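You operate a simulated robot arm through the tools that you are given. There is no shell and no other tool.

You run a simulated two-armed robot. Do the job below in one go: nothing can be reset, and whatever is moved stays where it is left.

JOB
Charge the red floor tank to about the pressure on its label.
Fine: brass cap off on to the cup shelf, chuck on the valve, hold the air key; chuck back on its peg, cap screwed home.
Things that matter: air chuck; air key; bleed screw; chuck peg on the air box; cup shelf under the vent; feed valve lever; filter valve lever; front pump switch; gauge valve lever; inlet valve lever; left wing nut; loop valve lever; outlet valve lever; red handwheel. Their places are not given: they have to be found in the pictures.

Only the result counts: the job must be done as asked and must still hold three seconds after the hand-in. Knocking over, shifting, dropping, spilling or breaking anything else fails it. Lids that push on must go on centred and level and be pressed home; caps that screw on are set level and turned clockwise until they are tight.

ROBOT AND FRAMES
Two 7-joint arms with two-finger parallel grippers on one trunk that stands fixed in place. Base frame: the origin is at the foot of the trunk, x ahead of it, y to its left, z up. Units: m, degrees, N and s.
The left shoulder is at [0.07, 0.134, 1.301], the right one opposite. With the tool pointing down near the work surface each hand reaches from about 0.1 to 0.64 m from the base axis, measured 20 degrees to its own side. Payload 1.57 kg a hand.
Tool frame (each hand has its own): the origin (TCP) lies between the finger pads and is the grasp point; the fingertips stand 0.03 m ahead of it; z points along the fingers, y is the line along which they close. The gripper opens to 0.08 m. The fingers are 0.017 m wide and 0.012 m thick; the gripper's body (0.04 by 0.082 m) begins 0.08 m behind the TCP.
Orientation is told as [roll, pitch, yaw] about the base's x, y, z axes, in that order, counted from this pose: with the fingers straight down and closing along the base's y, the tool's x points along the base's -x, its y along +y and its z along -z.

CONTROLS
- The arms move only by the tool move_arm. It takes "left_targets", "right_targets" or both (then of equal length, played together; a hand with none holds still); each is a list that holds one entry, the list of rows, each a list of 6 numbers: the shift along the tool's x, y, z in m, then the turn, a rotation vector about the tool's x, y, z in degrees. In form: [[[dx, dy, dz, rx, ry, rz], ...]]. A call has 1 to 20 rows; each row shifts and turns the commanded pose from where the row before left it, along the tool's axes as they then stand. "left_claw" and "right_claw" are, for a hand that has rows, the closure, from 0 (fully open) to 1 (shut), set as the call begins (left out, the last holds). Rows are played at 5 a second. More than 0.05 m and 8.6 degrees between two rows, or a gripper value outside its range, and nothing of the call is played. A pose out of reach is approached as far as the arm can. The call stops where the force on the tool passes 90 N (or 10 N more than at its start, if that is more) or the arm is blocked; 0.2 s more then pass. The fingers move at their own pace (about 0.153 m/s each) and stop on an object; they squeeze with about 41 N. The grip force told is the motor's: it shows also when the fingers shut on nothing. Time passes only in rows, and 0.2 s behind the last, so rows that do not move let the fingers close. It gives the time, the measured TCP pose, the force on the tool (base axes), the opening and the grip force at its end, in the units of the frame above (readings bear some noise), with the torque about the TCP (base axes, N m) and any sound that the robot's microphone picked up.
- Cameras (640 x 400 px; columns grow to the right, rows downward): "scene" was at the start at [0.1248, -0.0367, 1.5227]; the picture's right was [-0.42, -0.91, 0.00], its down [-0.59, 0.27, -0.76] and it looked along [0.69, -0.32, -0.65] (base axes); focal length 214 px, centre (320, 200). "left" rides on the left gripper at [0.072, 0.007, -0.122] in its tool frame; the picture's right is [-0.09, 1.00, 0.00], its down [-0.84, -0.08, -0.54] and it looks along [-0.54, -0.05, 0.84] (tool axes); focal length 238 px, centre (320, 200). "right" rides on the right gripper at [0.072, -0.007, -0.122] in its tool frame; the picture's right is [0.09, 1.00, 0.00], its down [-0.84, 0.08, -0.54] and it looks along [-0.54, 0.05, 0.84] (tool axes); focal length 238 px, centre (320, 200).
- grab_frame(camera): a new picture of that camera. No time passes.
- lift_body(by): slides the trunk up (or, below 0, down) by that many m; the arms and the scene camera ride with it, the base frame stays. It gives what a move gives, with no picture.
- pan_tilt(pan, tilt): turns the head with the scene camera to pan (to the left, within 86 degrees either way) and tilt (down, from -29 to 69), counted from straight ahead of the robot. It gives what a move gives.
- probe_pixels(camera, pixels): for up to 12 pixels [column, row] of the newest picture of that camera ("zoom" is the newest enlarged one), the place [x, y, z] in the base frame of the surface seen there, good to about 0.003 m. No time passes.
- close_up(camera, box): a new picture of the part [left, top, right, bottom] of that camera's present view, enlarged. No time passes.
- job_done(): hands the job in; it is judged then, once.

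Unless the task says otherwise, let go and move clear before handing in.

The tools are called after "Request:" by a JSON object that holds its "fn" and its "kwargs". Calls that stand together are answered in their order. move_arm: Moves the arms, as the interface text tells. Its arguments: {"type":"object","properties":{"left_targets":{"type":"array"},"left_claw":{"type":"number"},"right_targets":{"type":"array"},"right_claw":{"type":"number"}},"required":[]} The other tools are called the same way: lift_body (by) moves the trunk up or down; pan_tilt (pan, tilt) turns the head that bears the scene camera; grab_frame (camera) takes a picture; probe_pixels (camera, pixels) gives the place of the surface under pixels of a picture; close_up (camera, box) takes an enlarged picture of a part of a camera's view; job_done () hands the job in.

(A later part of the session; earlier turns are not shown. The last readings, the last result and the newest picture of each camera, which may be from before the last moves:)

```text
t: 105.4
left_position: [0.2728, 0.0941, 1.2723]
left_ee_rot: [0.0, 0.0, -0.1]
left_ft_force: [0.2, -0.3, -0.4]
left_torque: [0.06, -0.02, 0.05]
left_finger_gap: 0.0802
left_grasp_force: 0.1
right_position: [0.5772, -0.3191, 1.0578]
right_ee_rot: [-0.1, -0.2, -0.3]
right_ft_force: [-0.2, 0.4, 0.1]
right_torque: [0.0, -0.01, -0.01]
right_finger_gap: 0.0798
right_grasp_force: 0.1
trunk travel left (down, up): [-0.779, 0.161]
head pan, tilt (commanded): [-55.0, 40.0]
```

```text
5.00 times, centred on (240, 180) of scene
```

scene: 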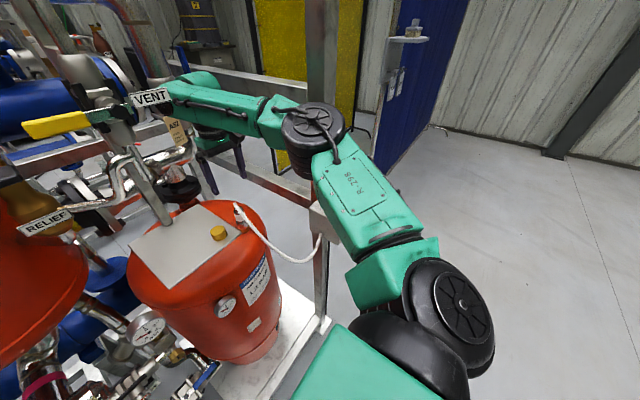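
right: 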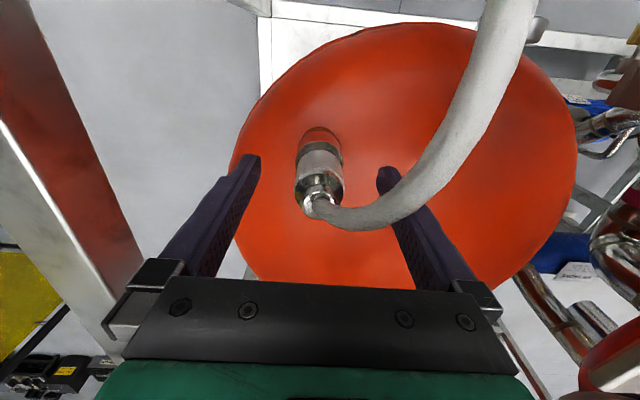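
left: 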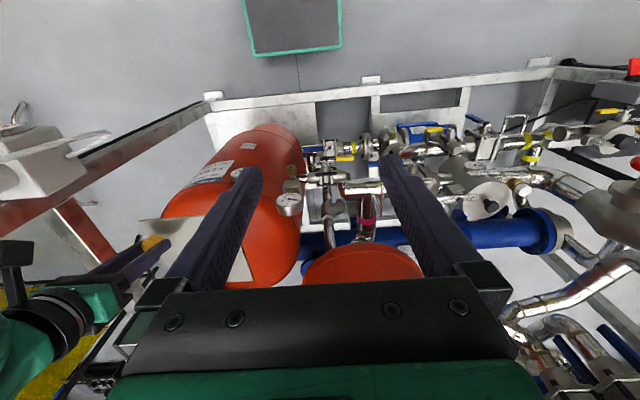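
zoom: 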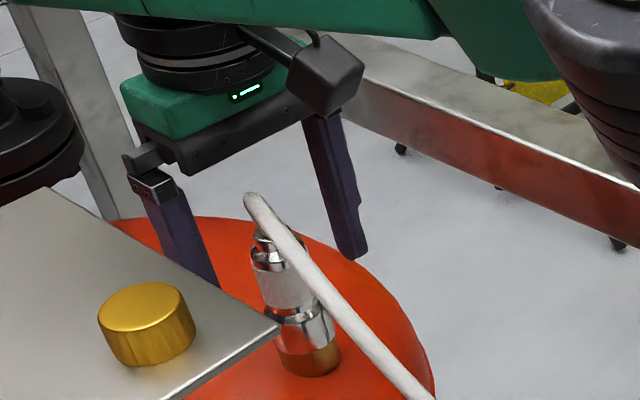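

The fingers straddle the chuck again at z=1.058. Closing on it.

Request:
{"fn": "move_arm", "kwargs": {"right_targets": [[[0, 0, 0, 0, 0, 0], [0, 0, 0, 0, 0, 0], [0, 0, 0, 0, 0, 0], [0, 0, 0, 0, 0, 0]]], "right_claw": 1}}

Request:
{"fn": "move_arm", "kwargs": {"right_targets": [[[0, 0, -0.002, 0, 0, 0], [0, 0, -0.002, 0, 0, 0], [0, 0, -0.003, 0, 0, 0], [0, 0, -0.004, 0, 0, 0], [0, 0, -0.005, 0, 0, 0]]]}}

Request:
{"fn": "close_up", "kwargs": {"camera": "scene", "box": [205, 140, 275, 220]}}

Request:
{"fn": "close_up", "kwargs": {"camera": "scene", "box": [205, 277, 231, 307]}}

```text
t: 106.4
left_position: [0.2716, 0.0945, 1.2713]
left_ee_rot: [0.0, 0.0, 0.0]
left_ft_force: [0.2, 0.0, 0.2]
left_torque: [0.03, 0.0, -0.01]
left_finger_gap: 0.0802
left_grasp_force: 0.1
right_position: [0.5765, -0.3191, 1.0579]
right_ee_rot: [-0.2, -0.3, -0.3]
right_ft_force: [-1.3, -0.5, 0.3]
right_torque: [0.03, 0.0, 0.03]
right_finger_gap: 0.0291
right_grasp_force: 38.7
trunk travel left (down, up): [-0.779, 0.161]
head pan, tilt (commanded): [-55.0, 40.0]
```

```text
t: 107.6
left_position: [0.2732, 0.0933, 1.2718]
left_ee_rot: [-0.1, 0.0, 0.0]
left_ft_force: [0.1, -0.4, 1.0]
left_torque: [-0.01, 0.0, -0.02]
left_finger_gap: 0.0802
left_grasp_force: 0.1
right_position: [0.5772, -0.3193, 1.0745]
right_ee_rot: [-0.2, -0.2, -0.3]
right_ft_force: [1.4, 0.1, -1.5]
right_torque: [0.0, -0.1, -0.02]
right_finger_gap: 0.0292
right_grasp_force: 39.2
trunk travel left (down, up): [-0.779, 0.161]
head pan, tilt (commanded): [-55.0, 40.0]
```

```text
5.00 times, centred on (240, 180) of scene
```

zoom: 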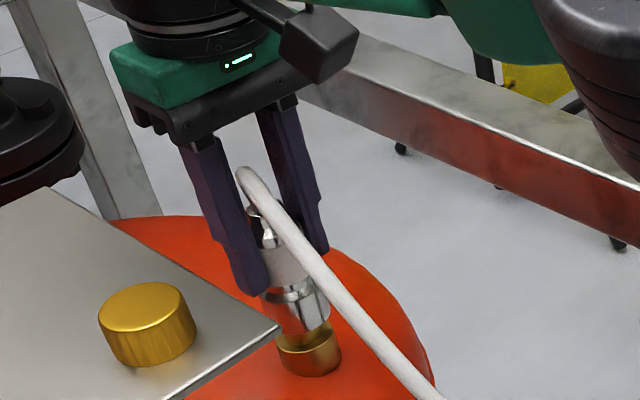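

```text
13.33 times, centred on (218, 292) of scene
```

zoom: 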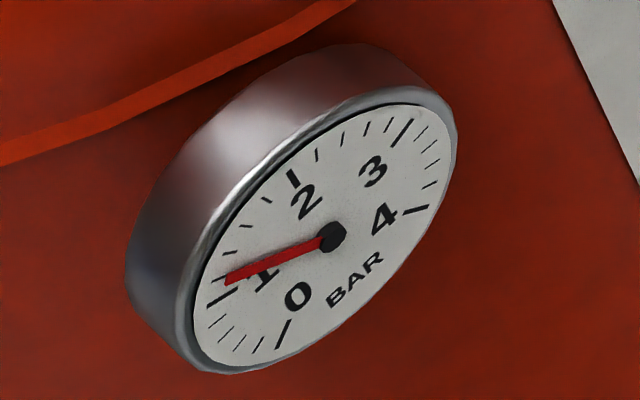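

The chuck is coming off cleanly and the gauge holds near 1.17. I'll lift further and then watch the gauge for leakage.

Request:
{"fn": "move_arm", "kwargs": {"right_targets": [[[0, 0, -0.006, 0, 0, 0], [0, 0, -0.008, 0, 0, 0], [0, 0, -0.008, 0, 0, 0], [0, 0, -0.008, 0, 0, 0]]]}}

Request:
{"fn": "close_up", "kwargs": {"camera": "scene", "box": [205, 140, 275, 220]}}

Request:
{"fn": "close_up", "kwargs": {"camera": "scene", "box": [205, 277, 231, 307]}}

Request:
{"fn": "grab_frame", "kwargs": {"camera": "right"}}

```text
t: 108.6
left_position: [0.2721, 0.0946, 1.272]
left_ee_rot: [0.1, 0.1, 0.0]
left_ft_force: [-0.1, 0.1, 0.8]
left_torque: [-0.02, 0.0, -0.02]
left_finger_gap: 0.08
left_grasp_force: 0.0
right_position: [0.5755, -0.3215, 1.1057]
right_ee_rot: [0.0, -0.3, -0.3]
right_ft_force: [-0.2, -0.3, -0.9]
right_torque: [0.0, -0.01, 0.0]
right_finger_gap: 0.0288
right_grasp_force: 38.2
trunk travel left (down, up): [-0.779, 0.161]
head pan, tilt (commanded): [-55.0, 40.0]
```

```text
5.00 times, centred on (240, 180) of scene
```

zoom: 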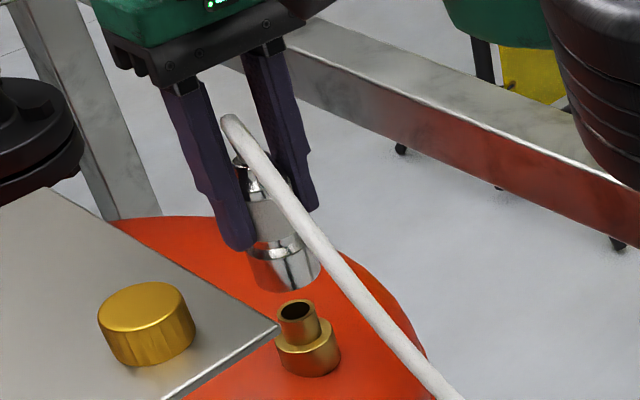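

```text
13.33 times, centred on (218, 292) of scene
```

zoom: 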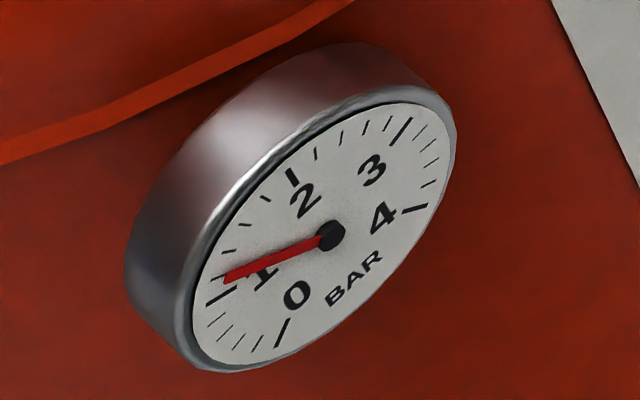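

```text
taken
```

right: 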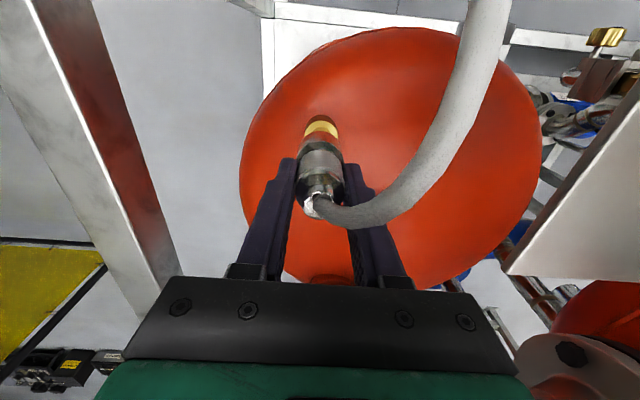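

The gauge is steady at ≈1.17. I'll raise the trunk 0.075 and retrace the path back toward the peg with the chuck.

Request:
{"fn": "lift_body", "kwargs": {"by": 0.075}}

Request:
{"fn": "move_arm", "kwargs": {"right_targets": [[[0.0202, -0.0033, -0.0083, 0, 0, 0], [0.0202, -0.0033, -0.0083, 0, 0, 0], [0.0202, -0.0033, -0.0083, 0, 0, 0], [0.0202, -0.0033, -0.0083, 0, 0, 0], [0.0202, -0.0033, -0.0083, 0, 0, 0], [0.0202, -0.0033, -0.0083, 0, 0, 0], [0.0202, -0.0033, -0.0083, 0, 0, 0], [0.0202, -0.0033, -0.0083, 0, 0, 0], [0.0202, -0.0033, -0.0083, 0, 0, 0], [0.0202, -0.0033, -0.0083, 0, 0, 0], [0.0202, -0.0033, -0.0083, 0, 0, 0], [0.0198, -0.0027, -0.0087, 0, 0, 0]]]}}

Request:
{"fn": "move_arm", "kwargs": {"right_targets": [[[0, 0, 0, 0, 0, 8.3], [0, 0, 0, 0, 0, 8.3], [0, 0, 0, 0, 0, 8.3], [0, 0, 0, 0, 0, 8.3], [0, 0, 0, 0, 0, 8.3], [0, 0, 0, 0, 0, 8.3]]]}}

Request:
{"fn": "grab_frame", "kwargs": {"camera": "right"}}

Request:
{"fn": "grab_frame", "kwargs": {"camera": "scene"}}

```text
t: 109.8
left_position: [0.2738, 0.0936, 1.3471]
left_ee_rot: [-0.1, 0.0, 0.0]
left_ft_force: [0.0, -0.5, -0.1]
left_torque: [0.04, -0.02, 0.03]
left_finger_gap: 0.08
left_grasp_force: 0.1
right_position: [0.5752, -0.322, 1.181]
right_ee_rot: [-0.3, -0.3, -0.3]
right_ft_force: [1.1, 0.8, -0.8]
right_torque: [-0.02, -0.02, -0.02]
right_finger_gap: 0.0295
right_grasp_force: 39.4
trunk travel left (down, up): [-0.854, 0.086]
head pan, tilt (commanded): [-55.0, 40.0]
```

```text
t: 112.4
left_position: [0.2719, 0.0927, 1.3473]
left_ee_rot: [0.0, 0.0, 0.0]
left_ft_force: [-0.8, 0.5, -0.6]
left_torque: [-0.01, -0.01, -0.01]
left_finger_gap: 0.08
left_grasp_force: 0.1
right_position: [0.3318, -0.3583, 1.279]
right_ee_rot: [0.1, -0.5, -0.3]
right_ft_force: [-0.4, 0.3, -1.9]
right_torque: [0.0, -0.01, -0.01]
right_finger_gap: 0.0292
right_grasp_force: 38.9
trunk travel left (down, up): [-0.854, 0.086]
head pan, tilt (commanded): [-55.0, 40.0]
```

```text
t: 113.8
left_position: [0.274, 0.0945, 1.3476]
left_ee_rot: [0.0, 0.0, 0.0]
left_ft_force: [-1.1, 0.2, -0.2]
left_torque: [0.0, 0.01, -0.04]
left_finger_gap: 0.0802
left_grasp_force: 0.0
right_position: [0.3324, -0.3594, 1.2779]
right_ee_rot: [0.4, -0.2, -50.3]
right_ft_force: [0.1, 0.5, -1.8]
right_torque: [-0.02, -0.02, 0.0]
right_finger_gap: 0.0291
right_grasp_force: 39.2
trunk travel left (down, up): [-0.854, 0.086]
head pan, tilt (commanded): [-55.0, 40.0]
```

```text
taken
```

right: 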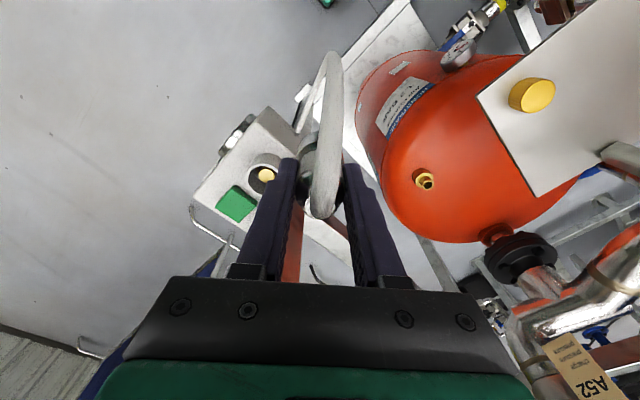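

```text
taken
```

scene: 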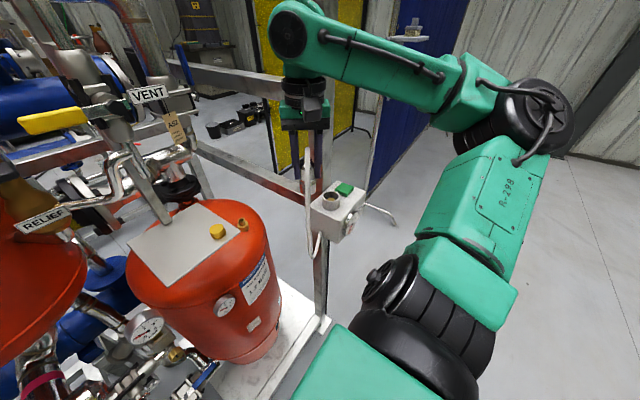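

Yaw is back at -50°. I'll move over the peg and descend to about 2 cm above the ring.

Request:
{"fn": "move_arm", "kwargs": {"right_targets": [[[-0.0156, -0.01246, 0, 0, 0, 0], [-0.0156, -0.01246, 0, 0, 0, 0], [-0.0156, -0.01246, 0, 0, 0, 0], [-0.0156, -0.01246, 0, 0, 0, 0], [-0.0157, -0.01246, 0, 0, 0, 0], [0, 0, 0.015, 0, 0, 0], [0, 0, 0.015, 0, 0, 0], [0, 0, 0.015, 0, 0, 0], [0, 0, 0.015, 0, 0, 0]]]}}

Request:
{"fn": "grab_frame", "kwargs": {"camera": "right"}}

Request:
{"fn": "close_up", "kwargs": {"camera": "right", "box": [260, 80, 380, 200]}}

Request:
{"fn": "close_up", "kwargs": {"camera": "scene", "box": [310, 150, 370, 220]}}

```text
t: 115.8
left_position: [0.2731, 0.0927, 1.3468]
left_ee_rot: [-0.1, 0.1, 0.0]
left_ft_force: [-0.5, -0.4, 0.1]
left_torque: [0.01, 0.0, 0.01]
left_finger_gap: 0.08
left_grasp_force: 0.0
right_position: [0.3359, -0.4613, 1.2172]
right_ee_rot: [0.2, -0.3, -50.0]
right_ft_force: [0.5, 0.1, -1.0]
right_torque: [0.02, -0.02, 0.02]
right_finger_gap: 0.0291
right_grasp_force: 39.5
trunk travel left (down, up): [-0.854, 0.086]
head pan, tilt (commanded): [-55.0, 40.0]
```

```text
taken
```

right: 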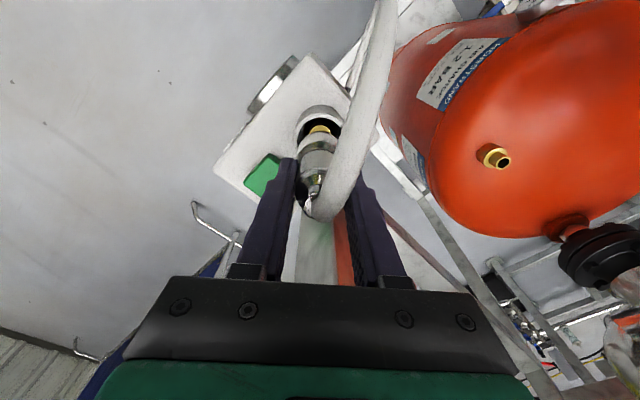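

```text
3.33 times, centred on (320, 140) of right
```

zoom: 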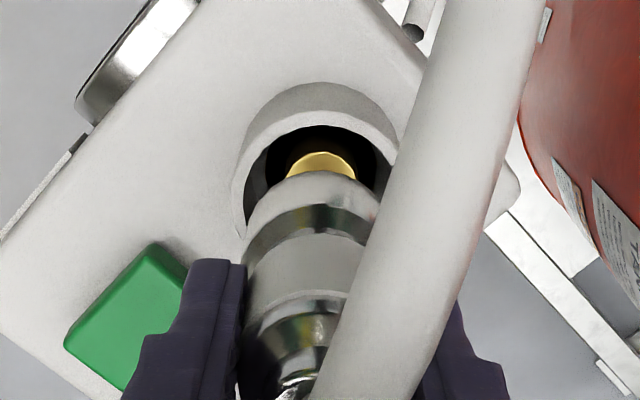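

```text
5.71 times, centred on (340, 185) of scene
```

zoom: 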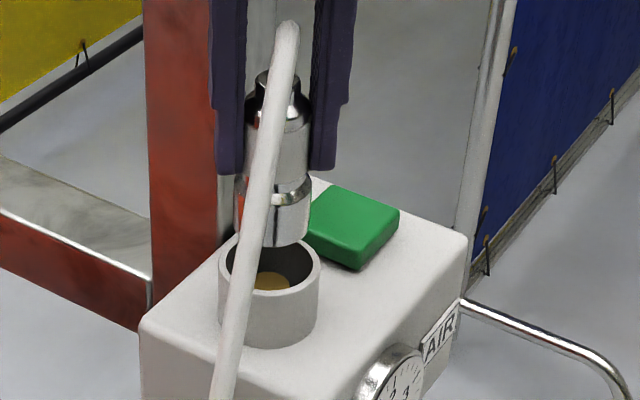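

The peg (zoom centre 321) lines up with the chuck laterally, and the scene view agrees within about 1 mm. I'll lower 3 cm into the ring mouth.

Request:
{"fn": "move_arm", "kwargs": {"right_targets": [[[0, 0, 0.008, 0, 0, 0], [0, 0, 0.008, 0, 0, 0], [0, 0, 0.008, 0, 0, 0], [0, 0, 0.006, 0, 0, 0]]]}}

Request:
{"fn": "close_up", "kwargs": {"camera": "scene", "box": [320, 160, 360, 210]}}

Request:
{"fn": "close_up", "kwargs": {"camera": "right", "box": [260, 80, 380, 200]}}

```text
t: 116.8
left_position: [0.2728, 0.0936, 1.3469]
left_ee_rot: [0.0, -0.1, -0.1]
left_ft_force: [-0.2, 0.0, -0.6]
left_torque: [0.0, 0.01, -0.01]
left_finger_gap: 0.0796
left_grasp_force: 0.0
right_position: [0.3362, -0.4599, 1.1896]
right_ee_rot: [0.2, -0.3, -50.0]
right_ft_force: [-0.5, -0.3, -2.1]
right_torque: [0.01, 0.01, -0.02]
right_finger_gap: 0.0291
right_grasp_force: 39.0
trunk travel left (down, up): [-0.854, 0.086]
head pan, tilt (commanded): [-55.0, 40.0]
```

```text
8.00 times, centred on (340, 185) of scene
```

zoom: 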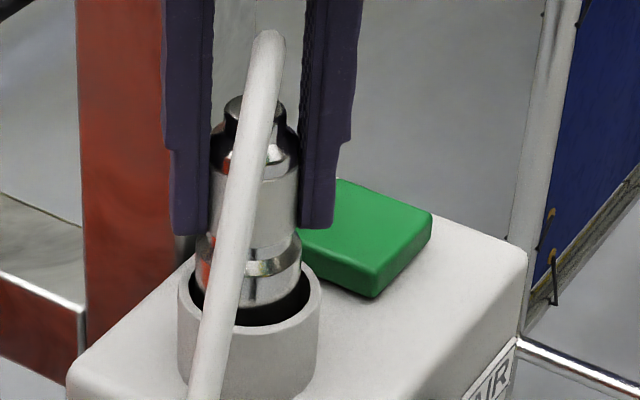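

```text
3.33 times, centred on (320, 140) of right
```

zoom: 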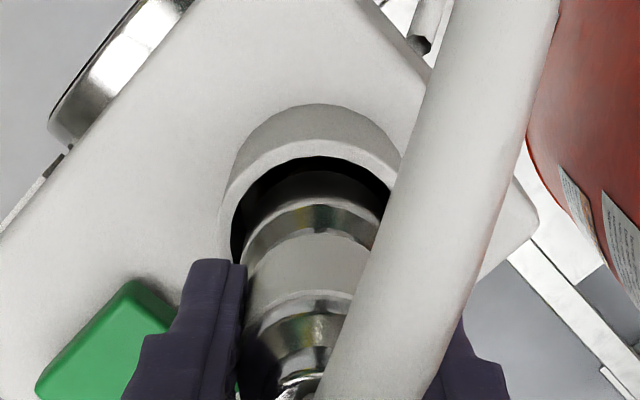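

The chuck sits centred in the ring mouth (chuck 195–302 vs ring 178–321). Continuing down onto the peg in 4 mm steps.

Request:
{"fn": "move_arm", "kwargs": {"right_targets": [[[0, 0, 0.004, 0, 0, 0], [0, 0, 0.004, 0, 0, 0], [0, 0, 0.004, 0, 0, 0]]]}}

Request:
{"fn": "close_up", "kwargs": {"camera": "scene", "box": [320, 160, 360, 210]}}

```text
t: 117.6
left_position: [0.2733, 0.0941, 1.3474]
left_ee_rot: [0.0, 0.0, 0.0]
left_ft_force: [0.2, -0.2, 0.3]
left_torque: [-0.01, 0.0, -0.01]
left_finger_gap: 0.0799
left_grasp_force: 0.1
right_position: [0.3358, -0.4582, 1.1773]
right_ee_rot: [0.2, -0.3, -50.2]
right_ft_force: [0.5, -0.1, -1.2]
right_torque: [0.04, 0.0, 0.0]
right_finger_gap: 0.0292
right_grasp_force: 38.9
trunk travel left (down, up): [-0.854, 0.086]
head pan, tilt (commanded): [-55.0, 40.0]
```

```text
8.00 times, centred on (340, 185) of scene
```

zoom: 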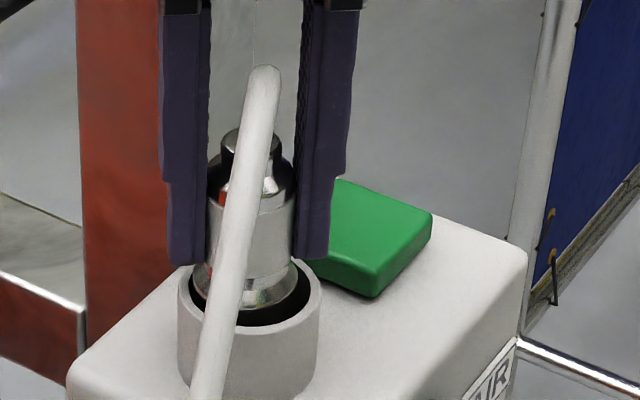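

No resistance so far (z=1.177). The parked height was 1.167, so I'll go down the remaining 1 cm in small steps.

Request:
{"fn": "move_arm", "kwargs": {"right_targets": [[[0, 0, 0.003, 0, 0, 0], [0, 0, 0.003, 0, 0, 0], [0, 0, 0.002, 0, 0, 0], [0, 0, 0.002, 0, 0, 0]]]}}

Request:
{"fn": "close_up", "kwargs": {"camera": "scene", "box": [320, 160, 360, 210]}}

```text
t: 118.6
left_position: [0.2731, 0.093, 1.3467]
left_ee_rot: [0.0, 0.0, 0.0]
left_ft_force: [0.8, 0.2, 0.0]
left_torque: [0.03, 0.03, 0.0]
left_finger_gap: 0.0803
left_grasp_force: 0.1
right_position: [0.3359, -0.4588, 1.1671]
right_ee_rot: [0.2, -0.2, -50.0]
right_ft_force: [-0.1, -0.2, -0.6]
right_torque: [0.0, 0.01, 0.02]
right_finger_gap: 0.0292
right_grasp_force: 39.5
trunk travel left (down, up): [-0.854, 0.086]
head pan, tilt (commanded): [-55.0, 40.0]
```

```text
8.00 times, centred on (340, 185) of scene
```

zoom: 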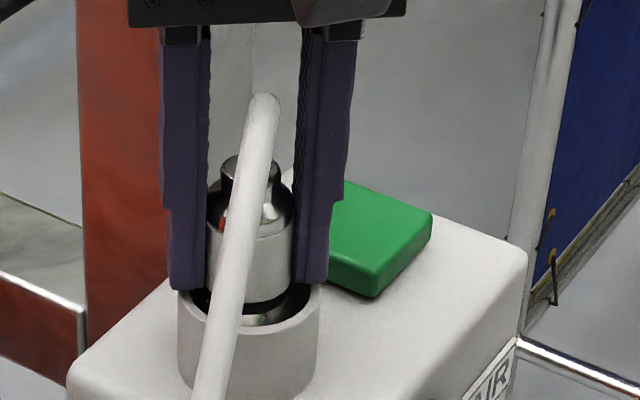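

At the parked height, weight is nearly carried. I'll press 2–3 mm more to feel the seat.

Request:
{"fn": "move_arm", "kwargs": {"right_targets": [[[0, 0, 0.0015, 0, 0, 0], [0, 0, 0.001, 0, 0, 0]]]}}

Request:
{"fn": "close_up", "kwargs": {"camera": "scene", "box": [320, 160, 360, 210]}}

```text
t: 119.2
left_position: [0.2709, 0.0956, 1.3471]
left_ee_rot: [0.0, -0.1, 0.0]
left_ft_force: [-0.5, -0.3, -0.1]
left_torque: [0.01, -0.01, 0.03]
left_finger_gap: 0.0801
left_grasp_force: 0.1
right_position: [0.3368, -0.4591, 1.1675]
right_ee_rot: [0.3, -0.5, -50.1]
right_ft_force: [1.8, -3.3, 15.3]
right_torque: [-0.04, 0.12, 0.02]
right_finger_gap: 0.0295
right_grasp_force: 38.6
trunk travel left (down, up): [-0.854, 0.086]
head pan, tilt (commanded): [-55.0, 40.0]
```

```text
8.00 times, centred on (340, 185) of scene
```

zoom: 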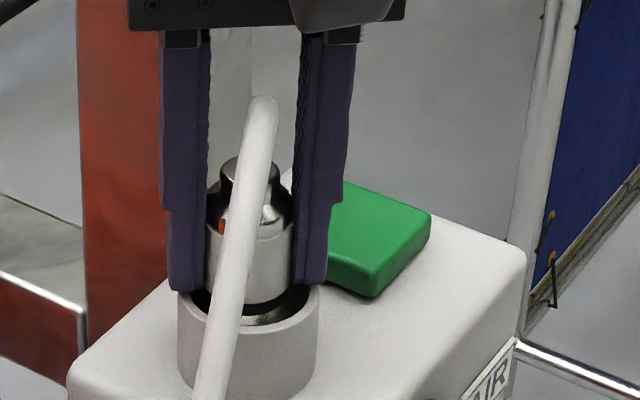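

The chuck is seated on its peg (15 N). Releasing, then lifting straight up.

Request:
{"fn": "move_arm", "kwargs": {"right_targets": [[[0, 0, -0.0012, 0, 0, 0]]]}}

Request:
{"fn": "move_arm", "kwargs": {"right_targets": [[[0, 0, 0, 0, 0, 0], [0, 0, 0, 0, 0, 0], [0, 0, 0, 0, 0, 0]]], "right_claw": 0}}

Request:
{"fn": "move_arm", "kwargs": {"right_targets": [[[0, 0, -0.01, 0, 0, 0], [0, 0, -0.015, 0, 0, 0], [0, 0, -0.02, 0, 0, 0], [0, 0, -0.02, 0, 0, 0], [0, 0, -0.02, 0, 0, 0], [0, 0, -0.02, 0, 0, 0], [0, 0, -0.02, 0, 0, 0]]]}}

Request:
{"fn": "grab_frame", "kwargs": {"camera": "right"}}

Request:
{"fn": "grab_frame", "kwargs": {"camera": "scene"}}

Request:
{"fn": "close_up", "kwargs": {"camera": "scene", "box": [310, 150, 370, 220]}}

```text
t: 119.6
left_position: [0.2729, 0.0944, 1.3461]
left_ee_rot: [0.0, 0.1, 0.1]
left_ft_force: [-0.1, 0.1, -0.5]
left_torque: [0.01, 0.0, 0.02]
left_finger_gap: 0.08
left_grasp_force: 0.1
right_position: [0.334, -0.4602, 1.167]
right_ee_rot: [0.2, -0.4, -50.2]
right_ft_force: [2.0, -2.9, 12.1]
right_torque: [-0.15, 0.05, 0.03]
right_finger_gap: 0.029
right_grasp_force: 38.7
trunk travel left (down, up): [-0.854, 0.086]
head pan, tilt (commanded): [-55.0, 40.0]
```

```text
t: 120.4
left_position: [0.2729, 0.0949, 1.3466]
left_ee_rot: [0.0, 0.0, 0.1]
left_ft_force: [-0.8, -0.9, -0.2]
left_torque: [0.01, 0.01, -0.02]
left_finger_gap: 0.0802
left_grasp_force: 0.1
right_position: [0.3362, -0.4593, 1.1664]
right_ee_rot: [0.2, -0.4, -50.1]
right_ft_force: [-0.1, 0.1, -0.5]
right_torque: [0.0, -0.04, 0.03]
right_finger_gap: 0.0799
right_grasp_force: 0.1
trunk travel left (down, up): [-0.854, 0.086]
head pan, tilt (commanded): [-55.0, 40.0]
```

```text
t: 122.0
left_position: [0.2718, 0.0951, 1.347]
left_ee_rot: [0.0, 0.0, -0.1]
left_ft_force: [-0.3, 0.7, -0.6]
left_torque: [-0.04, -0.02, 0.02]
left_finger_gap: 0.0799
left_grasp_force: 0.1
right_position: [0.3347, -0.4599, 1.2921]
right_ee_rot: [0.2, -0.2, -50.1]
right_ft_force: [0.3, -0.4, 0.1]
right_torque: [-0.02, -0.01, 0.03]
right_finger_gap: 0.0801
right_grasp_force: 0.2
trunk travel left (down, up): [-0.854, 0.086]
head pan, tilt (commanded): [-55.0, 40.0]
```

```text
taken
```

right: 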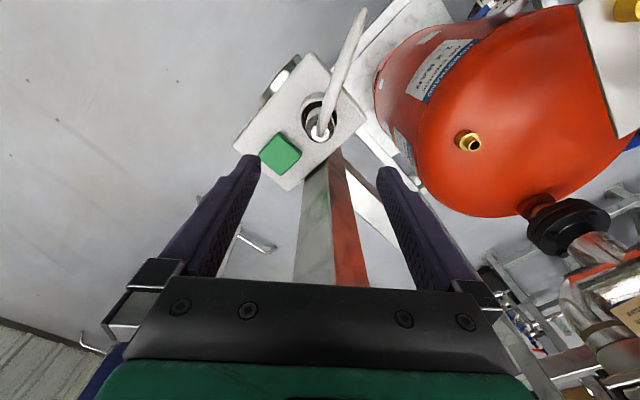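

```text
taken
```

scene: 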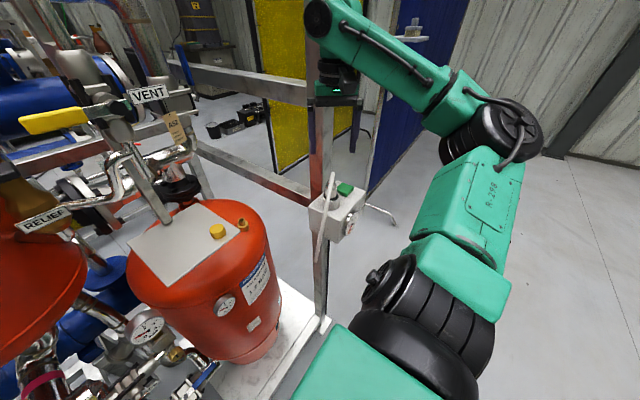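

```text
5.71 times, centred on (340, 185) of scene
```

zoom: 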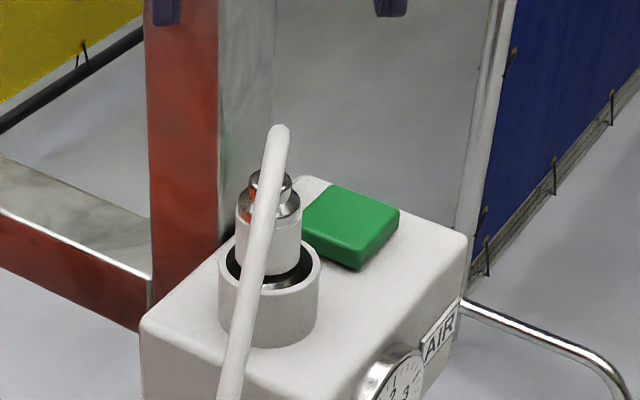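

The chuck is back on its peg just as before. Next the cap: I'll check the gauge and probe the cap's place on the shelf.

Request:
{"fn": "close_up", "kwargs": {"camera": "scene", "box": [200, 215, 250, 255]}}

Request:
{"fn": "probe_pixels", "kwargs": {"camera": "zoom", "pixels": [[232, 180], [150, 180], [320, 175], [232, 125], [232, 235], [250, 300], [200, 290], [310, 260], [480, 310]]}}

Request:
{"fn": "close_up", "kwargs": {"camera": "scene", "box": [210, 290, 240, 325]}}

```text
10.00 times, centred on (225, 235) of scene
```

zoom: 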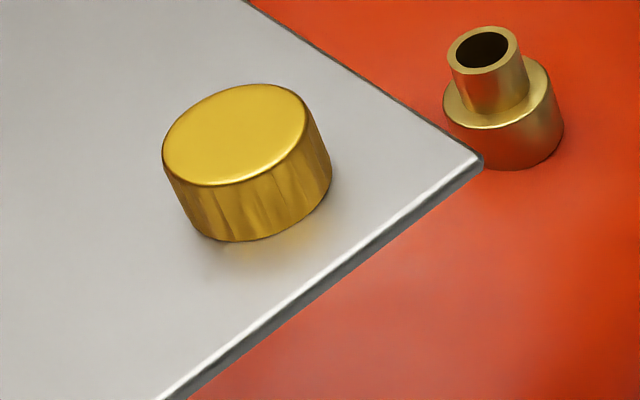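

```text
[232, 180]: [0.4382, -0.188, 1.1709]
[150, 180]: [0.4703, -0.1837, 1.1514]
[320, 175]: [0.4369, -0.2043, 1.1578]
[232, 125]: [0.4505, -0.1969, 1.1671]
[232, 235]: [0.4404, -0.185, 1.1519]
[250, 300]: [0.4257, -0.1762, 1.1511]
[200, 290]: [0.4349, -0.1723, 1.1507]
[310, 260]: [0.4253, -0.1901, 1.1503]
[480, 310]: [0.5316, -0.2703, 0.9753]
```

```text
11.43 times, centred on (225, 308) of scene
```

zoom: 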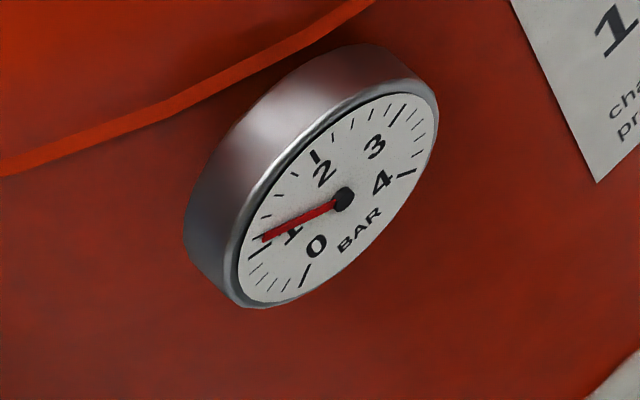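

The cap stands at about (0.449,-0.196). The gauge looks slightly lower from this view, so I'll zoom more to read it precisely and check for leaking.

Request:
{"fn": "close_up", "kwargs": {"camera": "scene", "box": [216, 295, 236, 320]}}

Request:
{"fn": "close_up", "kwargs": {"camera": "scene", "box": [340, 205, 365, 240]}}

```text
16.00 times, centred on (226, 308) of scene
```

zoom: 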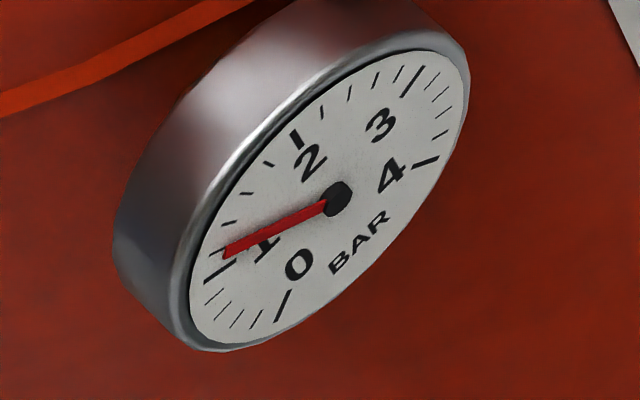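

```text
11.43 times, centred on (352, 222) of scene
```

zoom: 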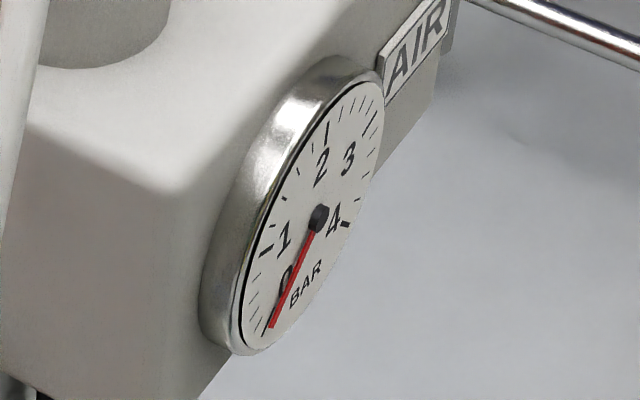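

The tank gauge reads about 1.15–1.18 bar and is steady. I'll move the hand back out, unwind the yaw, tilt the wrist as before and hover by the shelf to fetch the cap.

Request:
{"fn": "move_arm", "kwargs": {"right_targets": [[[0.0153, 0.0129, 0, 0, 0, 0], [0.0153, 0.0129, 0, 0, 0, 0], [0.0153, 0.0129, 0, 0, 0, 0], [0.0153, 0.0129, 0, 0, 0, 0], [0.0153, 0.0129, 0, 0, 0, 0], [0, 0, 0, 0, 0, -8.3], [0, 0, 0, 0, 0, -8.3], [0, 0, 0, 0, 0, -8.3], [0, 0, 0, 0, 0, -8.3], [0, 0, 0, 0, 0, -8.4], [0, 0, 0, 0, 0, -8.4]]]}}

Request:
{"fn": "move_arm", "kwargs": {"right_targets": [[[-0.02, 0, 0, 0, 0, 0], [-0.02, 0, 0, 0, 0, 0], [-0.02, 0, 0, 0, 0, 0], [0, 0, 0, 0, -7, 0], [0, 0, 0, 0, -7, 0], [-0.007, 0.018, 0.0017, 0, 0, 0], [-0.007, 0.018, 0.0017, 0, 0, 0], [-0.0067, 0.018, 0.0018, 0, 0, 0], [0, 0.018, 0, 0, 0, 0], [0, 0.018, 0, 0, 0, 0], [0, 0.018, 0, 0, 0, 0], [0, 0.018, 0, 0, 0, 0], [0, 0.018, 0, 0, 0, 0], [0, 0.018, 0, 0, 0, 0]]]}}

Request:
{"fn": "grab_frame", "kwargs": {"camera": "right"}}

Request:
{"fn": "grab_frame", "kwargs": {"camera": "scene"}}

```text
t: 124.4
left_position: [0.2732, 0.0937, 1.3454]
left_ee_rot: [-0.1, 0.0, 0.0]
left_ft_force: [0.0, -0.4, 0.5]
left_torque: [-0.01, -0.01, -0.02]
left_finger_gap: 0.0798
left_grasp_force: 0.0
right_position: [0.3353, -0.3594, 1.2901]
right_ee_rot: [-0.1, -0.5, 0.1]
right_ft_force: [-0.1, 0.5, -0.5]
right_torque: [0.02, -0.01, -0.01]
right_finger_gap: 0.08
right_grasp_force: 0.1
trunk travel left (down, up): [-0.854, 0.086]
head pan, tilt (commanded): [-55.0, 40.0]
```

```text
t: 127.4
left_position: [0.273, 0.0954, 1.3467]
left_ee_rot: [0.0, -0.1, 0.0]
left_ft_force: [-0.4, 0.3, -0.5]
left_torque: [-0.03, 0.02, 0.01]
left_finger_gap: 0.08
left_grasp_force: 0.0
right_position: [0.4167, -0.1956, 1.2919]
right_ee_rot: [-0.1, -14.2, -0.2]
right_ft_force: [0.5, 0.5, 0.3]
right_torque: [-0.01, 0.01, -0.05]
right_finger_gap: 0.0801
right_grasp_force: 0.1
trunk travel left (down, up): [-0.854, 0.086]
head pan, tilt (commanded): [-55.0, 40.0]
```

```text
taken
```

right: 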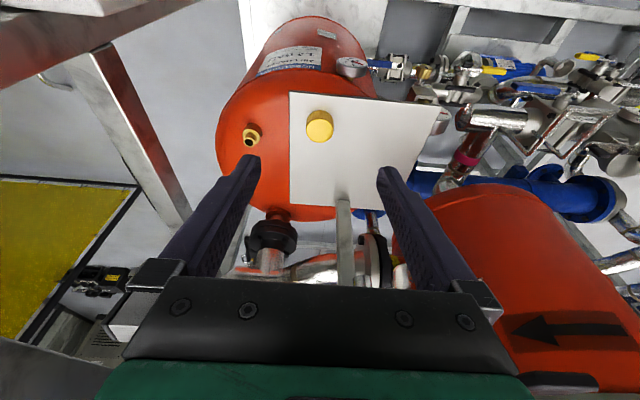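

```text
taken
```

scene: 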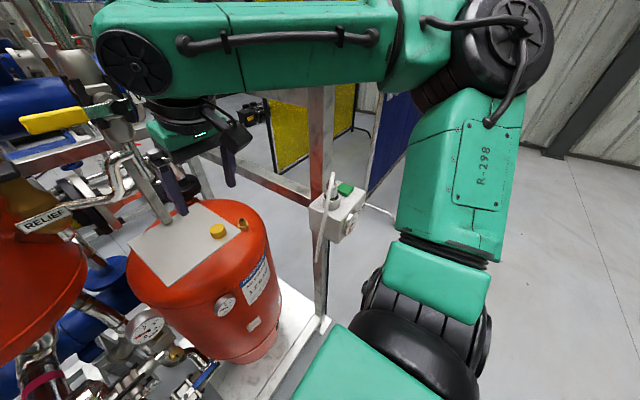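

The cap (320,126) is in line just as when I left it. I'll advance 0.08 along the tool axis with fingers partly closed and check.

Request:
{"fn": "move_arm", "kwargs": {"right_targets": [[[0, 0, 0.016, 0, 0, 0], [0, 0, 0.016, 0, 0, 0], [0, 0, 0.016, 0, 0, 0], [0, 0, 0.016, 0, 0, 0], [0, 0, 0.016, 0, 0, 0]]], "right_claw": 0.3}}

Request:
{"fn": "grab_frame", "kwargs": {"camera": "right"}}

Request:
{"fn": "close_up", "kwargs": {"camera": "scene", "box": [190, 190, 260, 260]}}

```text
t: 128.6
left_position: [0.2728, 0.0935, 1.3464]
left_ee_rot: [-0.1, -0.1, 0.0]
left_ft_force: [0.1, 0.3, 0.6]
left_torque: [0.0, 0.0, 0.02]
left_finger_gap: 0.0798
left_grasp_force: 0.0
right_position: [0.4362, -0.1965, 1.2127]
right_ee_rot: [-0.2, -14.4, -0.2]
right_ft_force: [0.4, -0.3, 0.2]
right_torque: [0.0, 0.01, 0.01]
right_finger_gap: 0.056
right_grasp_force: 0.1
trunk travel left (down, up): [-0.854, 0.086]
head pan, tilt (commanded): [-55.0, 40.0]
```

```text
taken
```

right: 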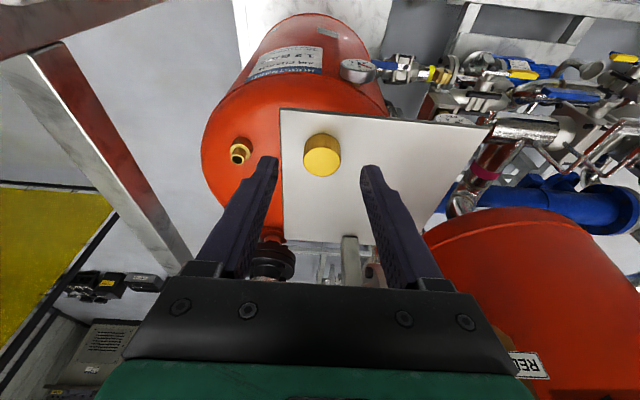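

```text
5.71 times, centred on (225, 225) of scene
```

zoom: 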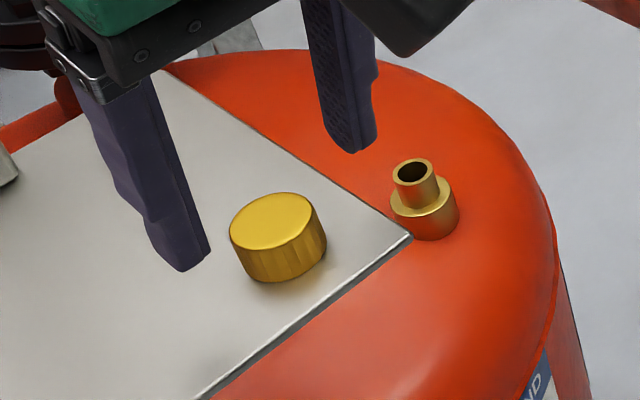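

Aligned: the cap is between the fingers at (322,155). Advancing the last 27 mm, then closing.

Request:
{"fn": "move_arm", "kwargs": {"right_targets": [[[-0.0007, 0.0006, 0.01, 0, 0, 0], [0, 0, 0.009, 0, 0, 0], [0, 0, 0.008, 0, 0, 0]]]}}

Request:
{"fn": "close_up", "kwargs": {"camera": "scene", "box": [190, 190, 260, 260]}}

Request:
{"fn": "grab_frame", "kwargs": {"camera": "right"}}

```text
t: 129.4
left_position: [0.2722, 0.0928, 1.3471]
left_ee_rot: [0.0, -0.1, 0.1]
left_ft_force: [0.6, -0.5, -0.4]
left_torque: [0.01, 0.02, 0.0]
left_finger_gap: 0.0798
left_grasp_force: 0.1
right_position: [0.4451, -0.1959, 1.1877]
right_ee_rot: [-0.1, -14.3, -0.1]
right_ft_force: [0.2, -0.6, 0.4]
right_torque: [0.0, 0.0, -0.03]
right_finger_gap: 0.0559
right_grasp_force: 0.0
trunk travel left (down, up): [-0.854, 0.086]
head pan, tilt (commanded): [-55.0, 40.0]
```

```text
5.71 times, centred on (225, 225) of scene
```

zoom: 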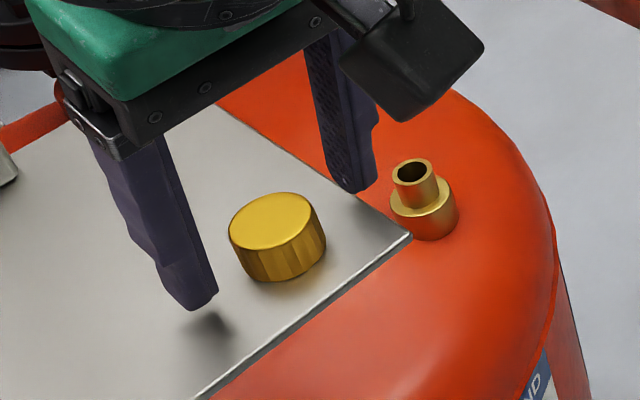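

```text
taken
```

right: 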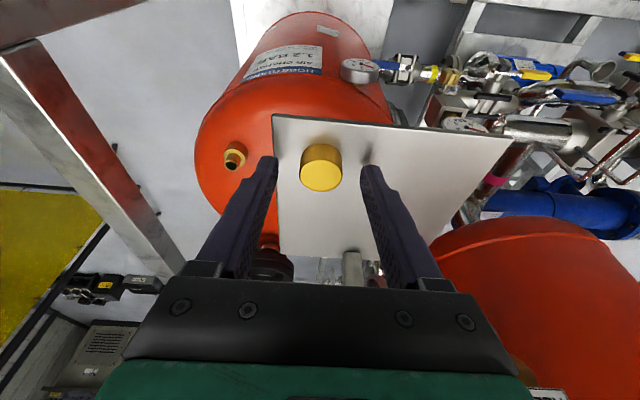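

Good position; tips about 6 mm above the shelf. Advancing 1.5 mm more and closing on the cap.

Request:
{"fn": "move_arm", "kwargs": {"right_targets": [[[0, 0, 0.0015, 0, 0, 0], [0, 0, 0, 0, 0, 0]]]}}

Request:
{"fn": "move_arm", "kwargs": {"right_targets": [[[0, 0, 0, 0, 0, 0], [0, 0, 0, 0, 0, 0], [0, 0, 0, 0, 0, 0], [0, 0, 0, 0, 0, 0]]], "right_claw": 1}}

Request:
{"fn": "close_up", "kwargs": {"camera": "scene", "box": [190, 190, 260, 260]}}

Request:
{"fn": "grab_frame", "kwargs": {"camera": "right"}}

```text
t: 130.0
left_position: [0.2727, 0.0933, 1.3482]
left_ee_rot: [0.0, 0.0, 0.0]
left_ft_force: [0.1, 0.1, 0.5]
left_torque: [0.0, -0.02, -0.02]
left_finger_gap: 0.0799
left_grasp_force: 0.1
right_position: [0.4444, -0.1962, 1.1868]
right_ee_rot: [-0.2, -14.2, -0.1]
right_ft_force: [0.3, 0.1, 0.8]
right_torque: [0.01, -0.03, 0.02]
right_finger_gap: 0.0559
right_grasp_force: 0.0
trunk travel left (down, up): [-0.854, 0.086]
head pan, tilt (commanded): [-55.0, 40.0]
```

```text
t: 131.0
left_position: [0.2719, 0.0938, 1.3468]
left_ee_rot: [0.0, 0.1, 0.0]
left_ft_force: [-0.5, -0.1, -0.3]
left_torque: [0.02, 0.02, 0.0]
left_finger_gap: 0.0801
left_grasp_force: 0.0
right_position: [0.4447, -0.1949, 1.1875]
right_ee_rot: [-0.1, -14.3, -0.1]
right_ft_force: [0.2, 0.3, 0.2]
right_torque: [-0.01, 0.0, 0.0]
right_finger_gap: 0.0274
right_grasp_force: 38.0
trunk travel left (down, up): [-0.854, 0.086]
head pan, tilt (commanded): [-55.0, 40.0]
```

```text
5.71 times, centred on (225, 225) of scene
```

zoom: 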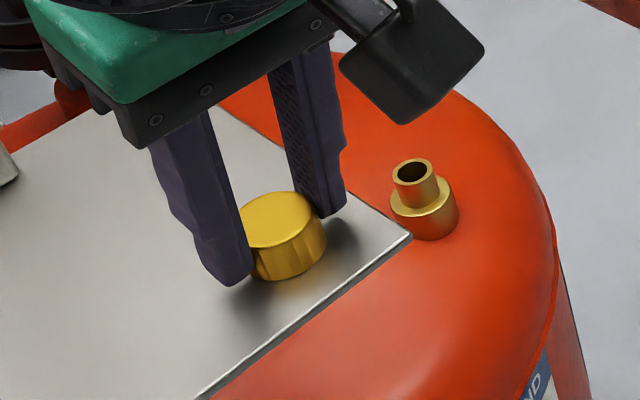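

```text
taken
```

right: 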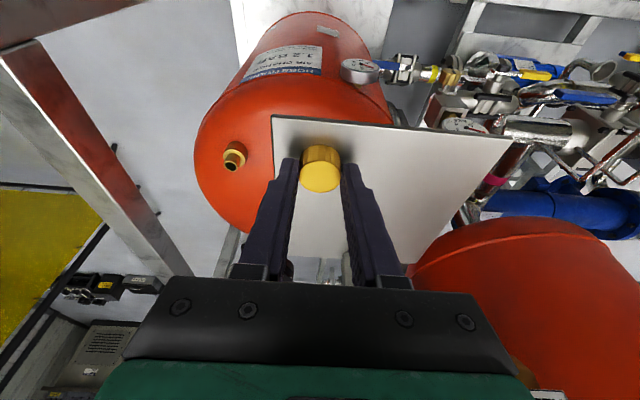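

The cap is gripped upright (gap 0.0274). I'll lift it 4 cm, move -y clear of the shelf, then out over the valve.

Request:
{"fn": "move_arm", "kwargs": {"right_targets": [[[-0.0024, 0, -0.0097, 0, 0, 0], [-0.0024, 0, -0.0097, 0, 0, 0], [-0.0024, 0, -0.0097, 0, 0, 0], [-0.0024, 0, -0.0097, 0, 0, 0], [0, -0.0179, 0, 0, 0, 0], [0, -0.0179, 0, 0, 0, 0], [0, -0.0179, 0, 0, 0, 0], [0, -0.0179, 0, 0, 0, 0], [0, -0.0179, 0, 0, 0, 0], [0, -0.0179, 0, 0, 0, 0], [0, -0.0179, 0, 0, 0, 0]]]}}

Request:
{"fn": "move_arm", "kwargs": {"right_targets": [[[-0.01815, 0, 0.00453, 0, 0, 0], [-0.01815, 0, 0.00453, 0, 0, 0], [-0.01815, 0, 0.00453, 0, 0, 0], [-0.01815, 0, 0.00453, 0, 0, 0], [-0.01815, 0, 0.00453, 0, 0, 0], [-0.01815, 0, 0.00453, 0, 0, 0], [-0.01815, 0, 0.00453, 0, 0, 0]]]}}

Request:
{"fn": "grab_frame", "kwargs": {"camera": "right"}}

Request:
{"fn": "grab_frame", "kwargs": {"camera": "scene"}}

```text
t: 133.4
left_position: [0.2723, 0.0931, 1.348]
left_ee_rot: [0.0, 0.0, 0.0]
left_ft_force: [0.3, 0.1, -0.3]
left_torque: [-0.01, -0.01, 0.02]
left_finger_gap: 0.0798
left_grasp_force: 0.1
right_position: [0.4426, -0.3221, 1.225]
right_ee_rot: [-0.1, -14.4, 0.0]
right_ft_force: [0.1, -0.7, -0.4]
right_torque: [0.01, 0.01, 0.01]
right_finger_gap: 0.0273
right_grasp_force: 37.7
trunk travel left (down, up): [-0.854, 0.086]
head pan, tilt (commanded): [-55.0, 40.0]
```

```text
t: 135.0
left_position: [0.275, 0.0936, 1.3469]
left_ee_rot: [0.1, 0.0, 0.0]
left_ft_force: [0.0, 1.1, -0.6]
left_torque: [-0.01, 0.03, -0.03]
left_finger_gap: 0.0802
left_grasp_force: 0.1
right_position: [0.5746, -0.3224, 1.2267]
right_ee_rot: [0.0, -14.3, 0.0]
right_ft_force: [0.5, 0.4, -0.2]
right_torque: [-0.01, 0.0, 0.0]
right_finger_gap: 0.0276
right_grasp_force: 37.7
trunk travel left (down, up): [-0.854, 0.086]
head pan, tilt (commanded): [-55.0, 40.0]
```

```text
taken
```

right: 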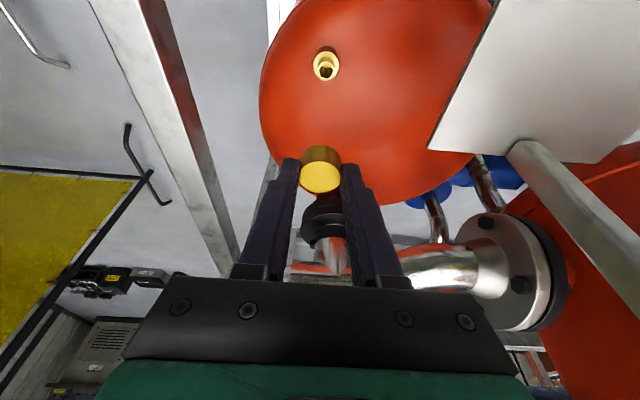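

```text
taken
```

scene: 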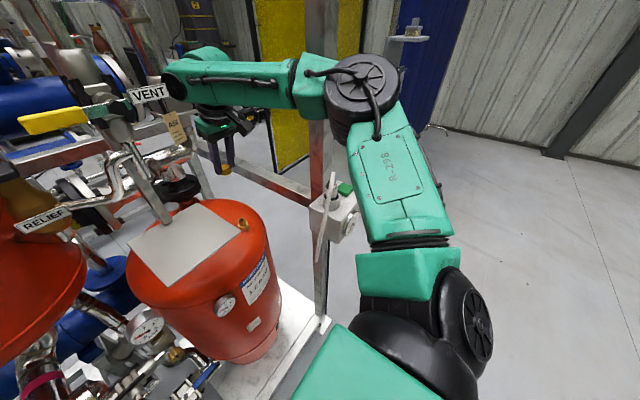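

Over the valve at height. I'll descend 0.137 m vertically to bring the cap about 3.5 cm above the stem.

Request:
{"fn": "move_arm", "kwargs": {"right_targets": [[[0.00484, 0.002, 0.01899, 0, 0, 0], [0.00484, 0, 0.01899, 0, 0, 0], [0.00484, 0, 0.01899, 0, 0, 0], [0.00484, 0, 0.01899, 0, 0, 0], [0.00484, 0, 0.01899, 0, 0, 0], [0.00484, 0, 0.01899, 0, 0, 0], [0.00484, 0, 0.01899, 0, 0, 0]]]}}

Request:
{"fn": "grab_frame", "kwargs": {"camera": "right"}}

Request:
{"fn": "close_up", "kwargs": {"camera": "right", "box": [280, 90, 370, 200]}}

Request:
{"fn": "close_up", "kwargs": {"camera": "scene", "box": [215, 190, 265, 240]}}

```text
t: 136.6
left_position: [0.273, 0.0938, 1.3471]
left_ee_rot: [0.0, 0.0, 0.0]
left_ft_force: [0.2, -0.4, 0.7]
left_torque: [-0.02, -0.01, 0.01]
left_finger_gap: 0.08
left_grasp_force: 0.1
right_position: [0.5742, -0.3189, 1.0904]
right_ee_rot: [-0.1, -14.4, -0.1]
right_ft_force: [0.8, -0.6, 1.1]
right_torque: [-0.01, -0.02, -0.05]
right_finger_gap: 0.0274
right_grasp_force: 38.1
trunk travel left (down, up): [-0.854, 0.086]
head pan, tilt (commanded): [-55.0, 40.0]
```

```text
taken
```

right: 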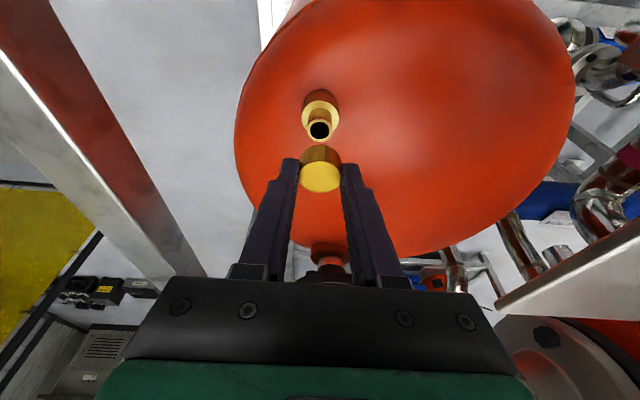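

```text
3.64 times, centred on (325, 145) of right
```

zoom: 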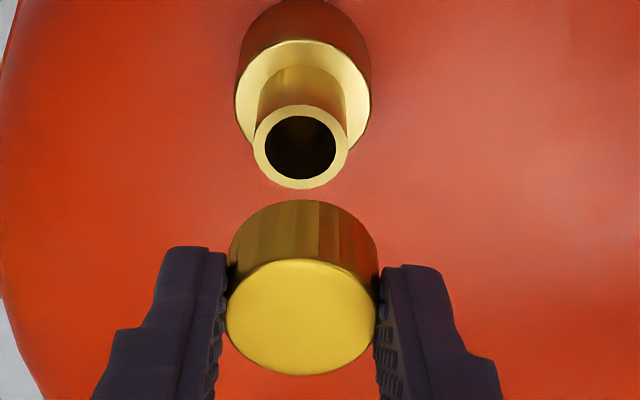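

```text
8.00 times, centred on (240, 215) of scene
```

zoom: 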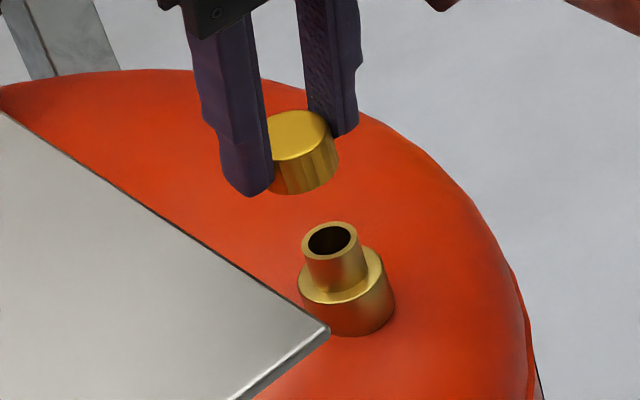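

The cap is within about 0.6 mm of the stem axis in both views. I'll shift -0.5 mm in y and lower 3.2 cm to just above the stem.

Request:
{"fn": "move_arm", "kwargs": {"right_targets": [[[0.00198, -0.0005, 0.00775, 0, 0, 0], [0.00198, 0, 0.00775, 0, 0, 0], [0.00198, 0, 0.00775, 0, 0, 0], [0.00198, 0, 0.00775, 0, 0, 0], [0, 0, 0, 0, 0, 0]]]}}

Request:
{"fn": "close_up", "kwargs": {"camera": "right", "box": [280, 90, 370, 200]}}

Request:
{"fn": "close_up", "kwargs": {"camera": "scene", "box": [225, 195, 260, 240]}}

```text
t: 137.8
left_position: [0.2727, 0.0943, 1.3463]
left_ee_rot: [-0.1, -0.1, 0.1]
left_ft_force: [0.3, 0.5, -0.2]
left_torque: [0.03, -0.01, -0.04]
left_finger_gap: 0.08
left_grasp_force: 0.0
right_position: [0.5767, -0.3195, 1.0565]
right_ee_rot: [-0.1, -14.2, -0.1]
right_ft_force: [-0.6, -0.1, -0.5]
right_torque: [0.01, 0.01, 0.0]
right_finger_gap: 0.0274
right_grasp_force: 37.9
trunk travel left (down, up): [-0.854, 0.086]
head pan, tilt (commanded): [-55.0, 40.0]
```

```text
3.64 times, centred on (325, 145) of right
```

zoom: 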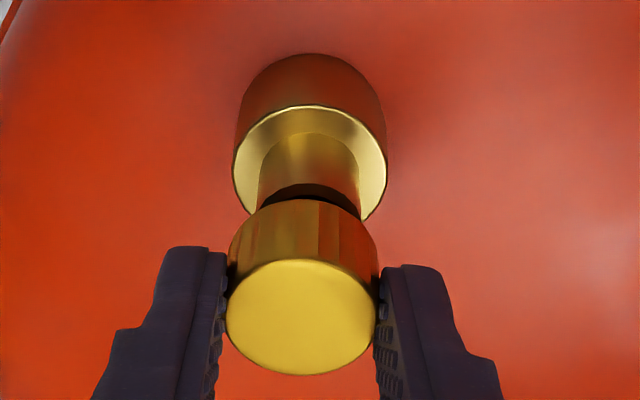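

```text
8.89 times, centred on (242, 218) of scene
```

zoom: 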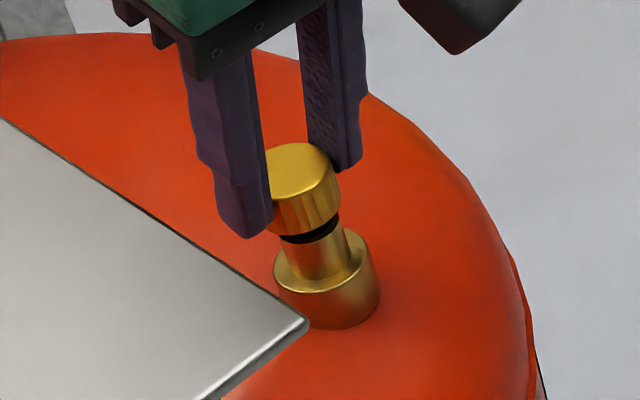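

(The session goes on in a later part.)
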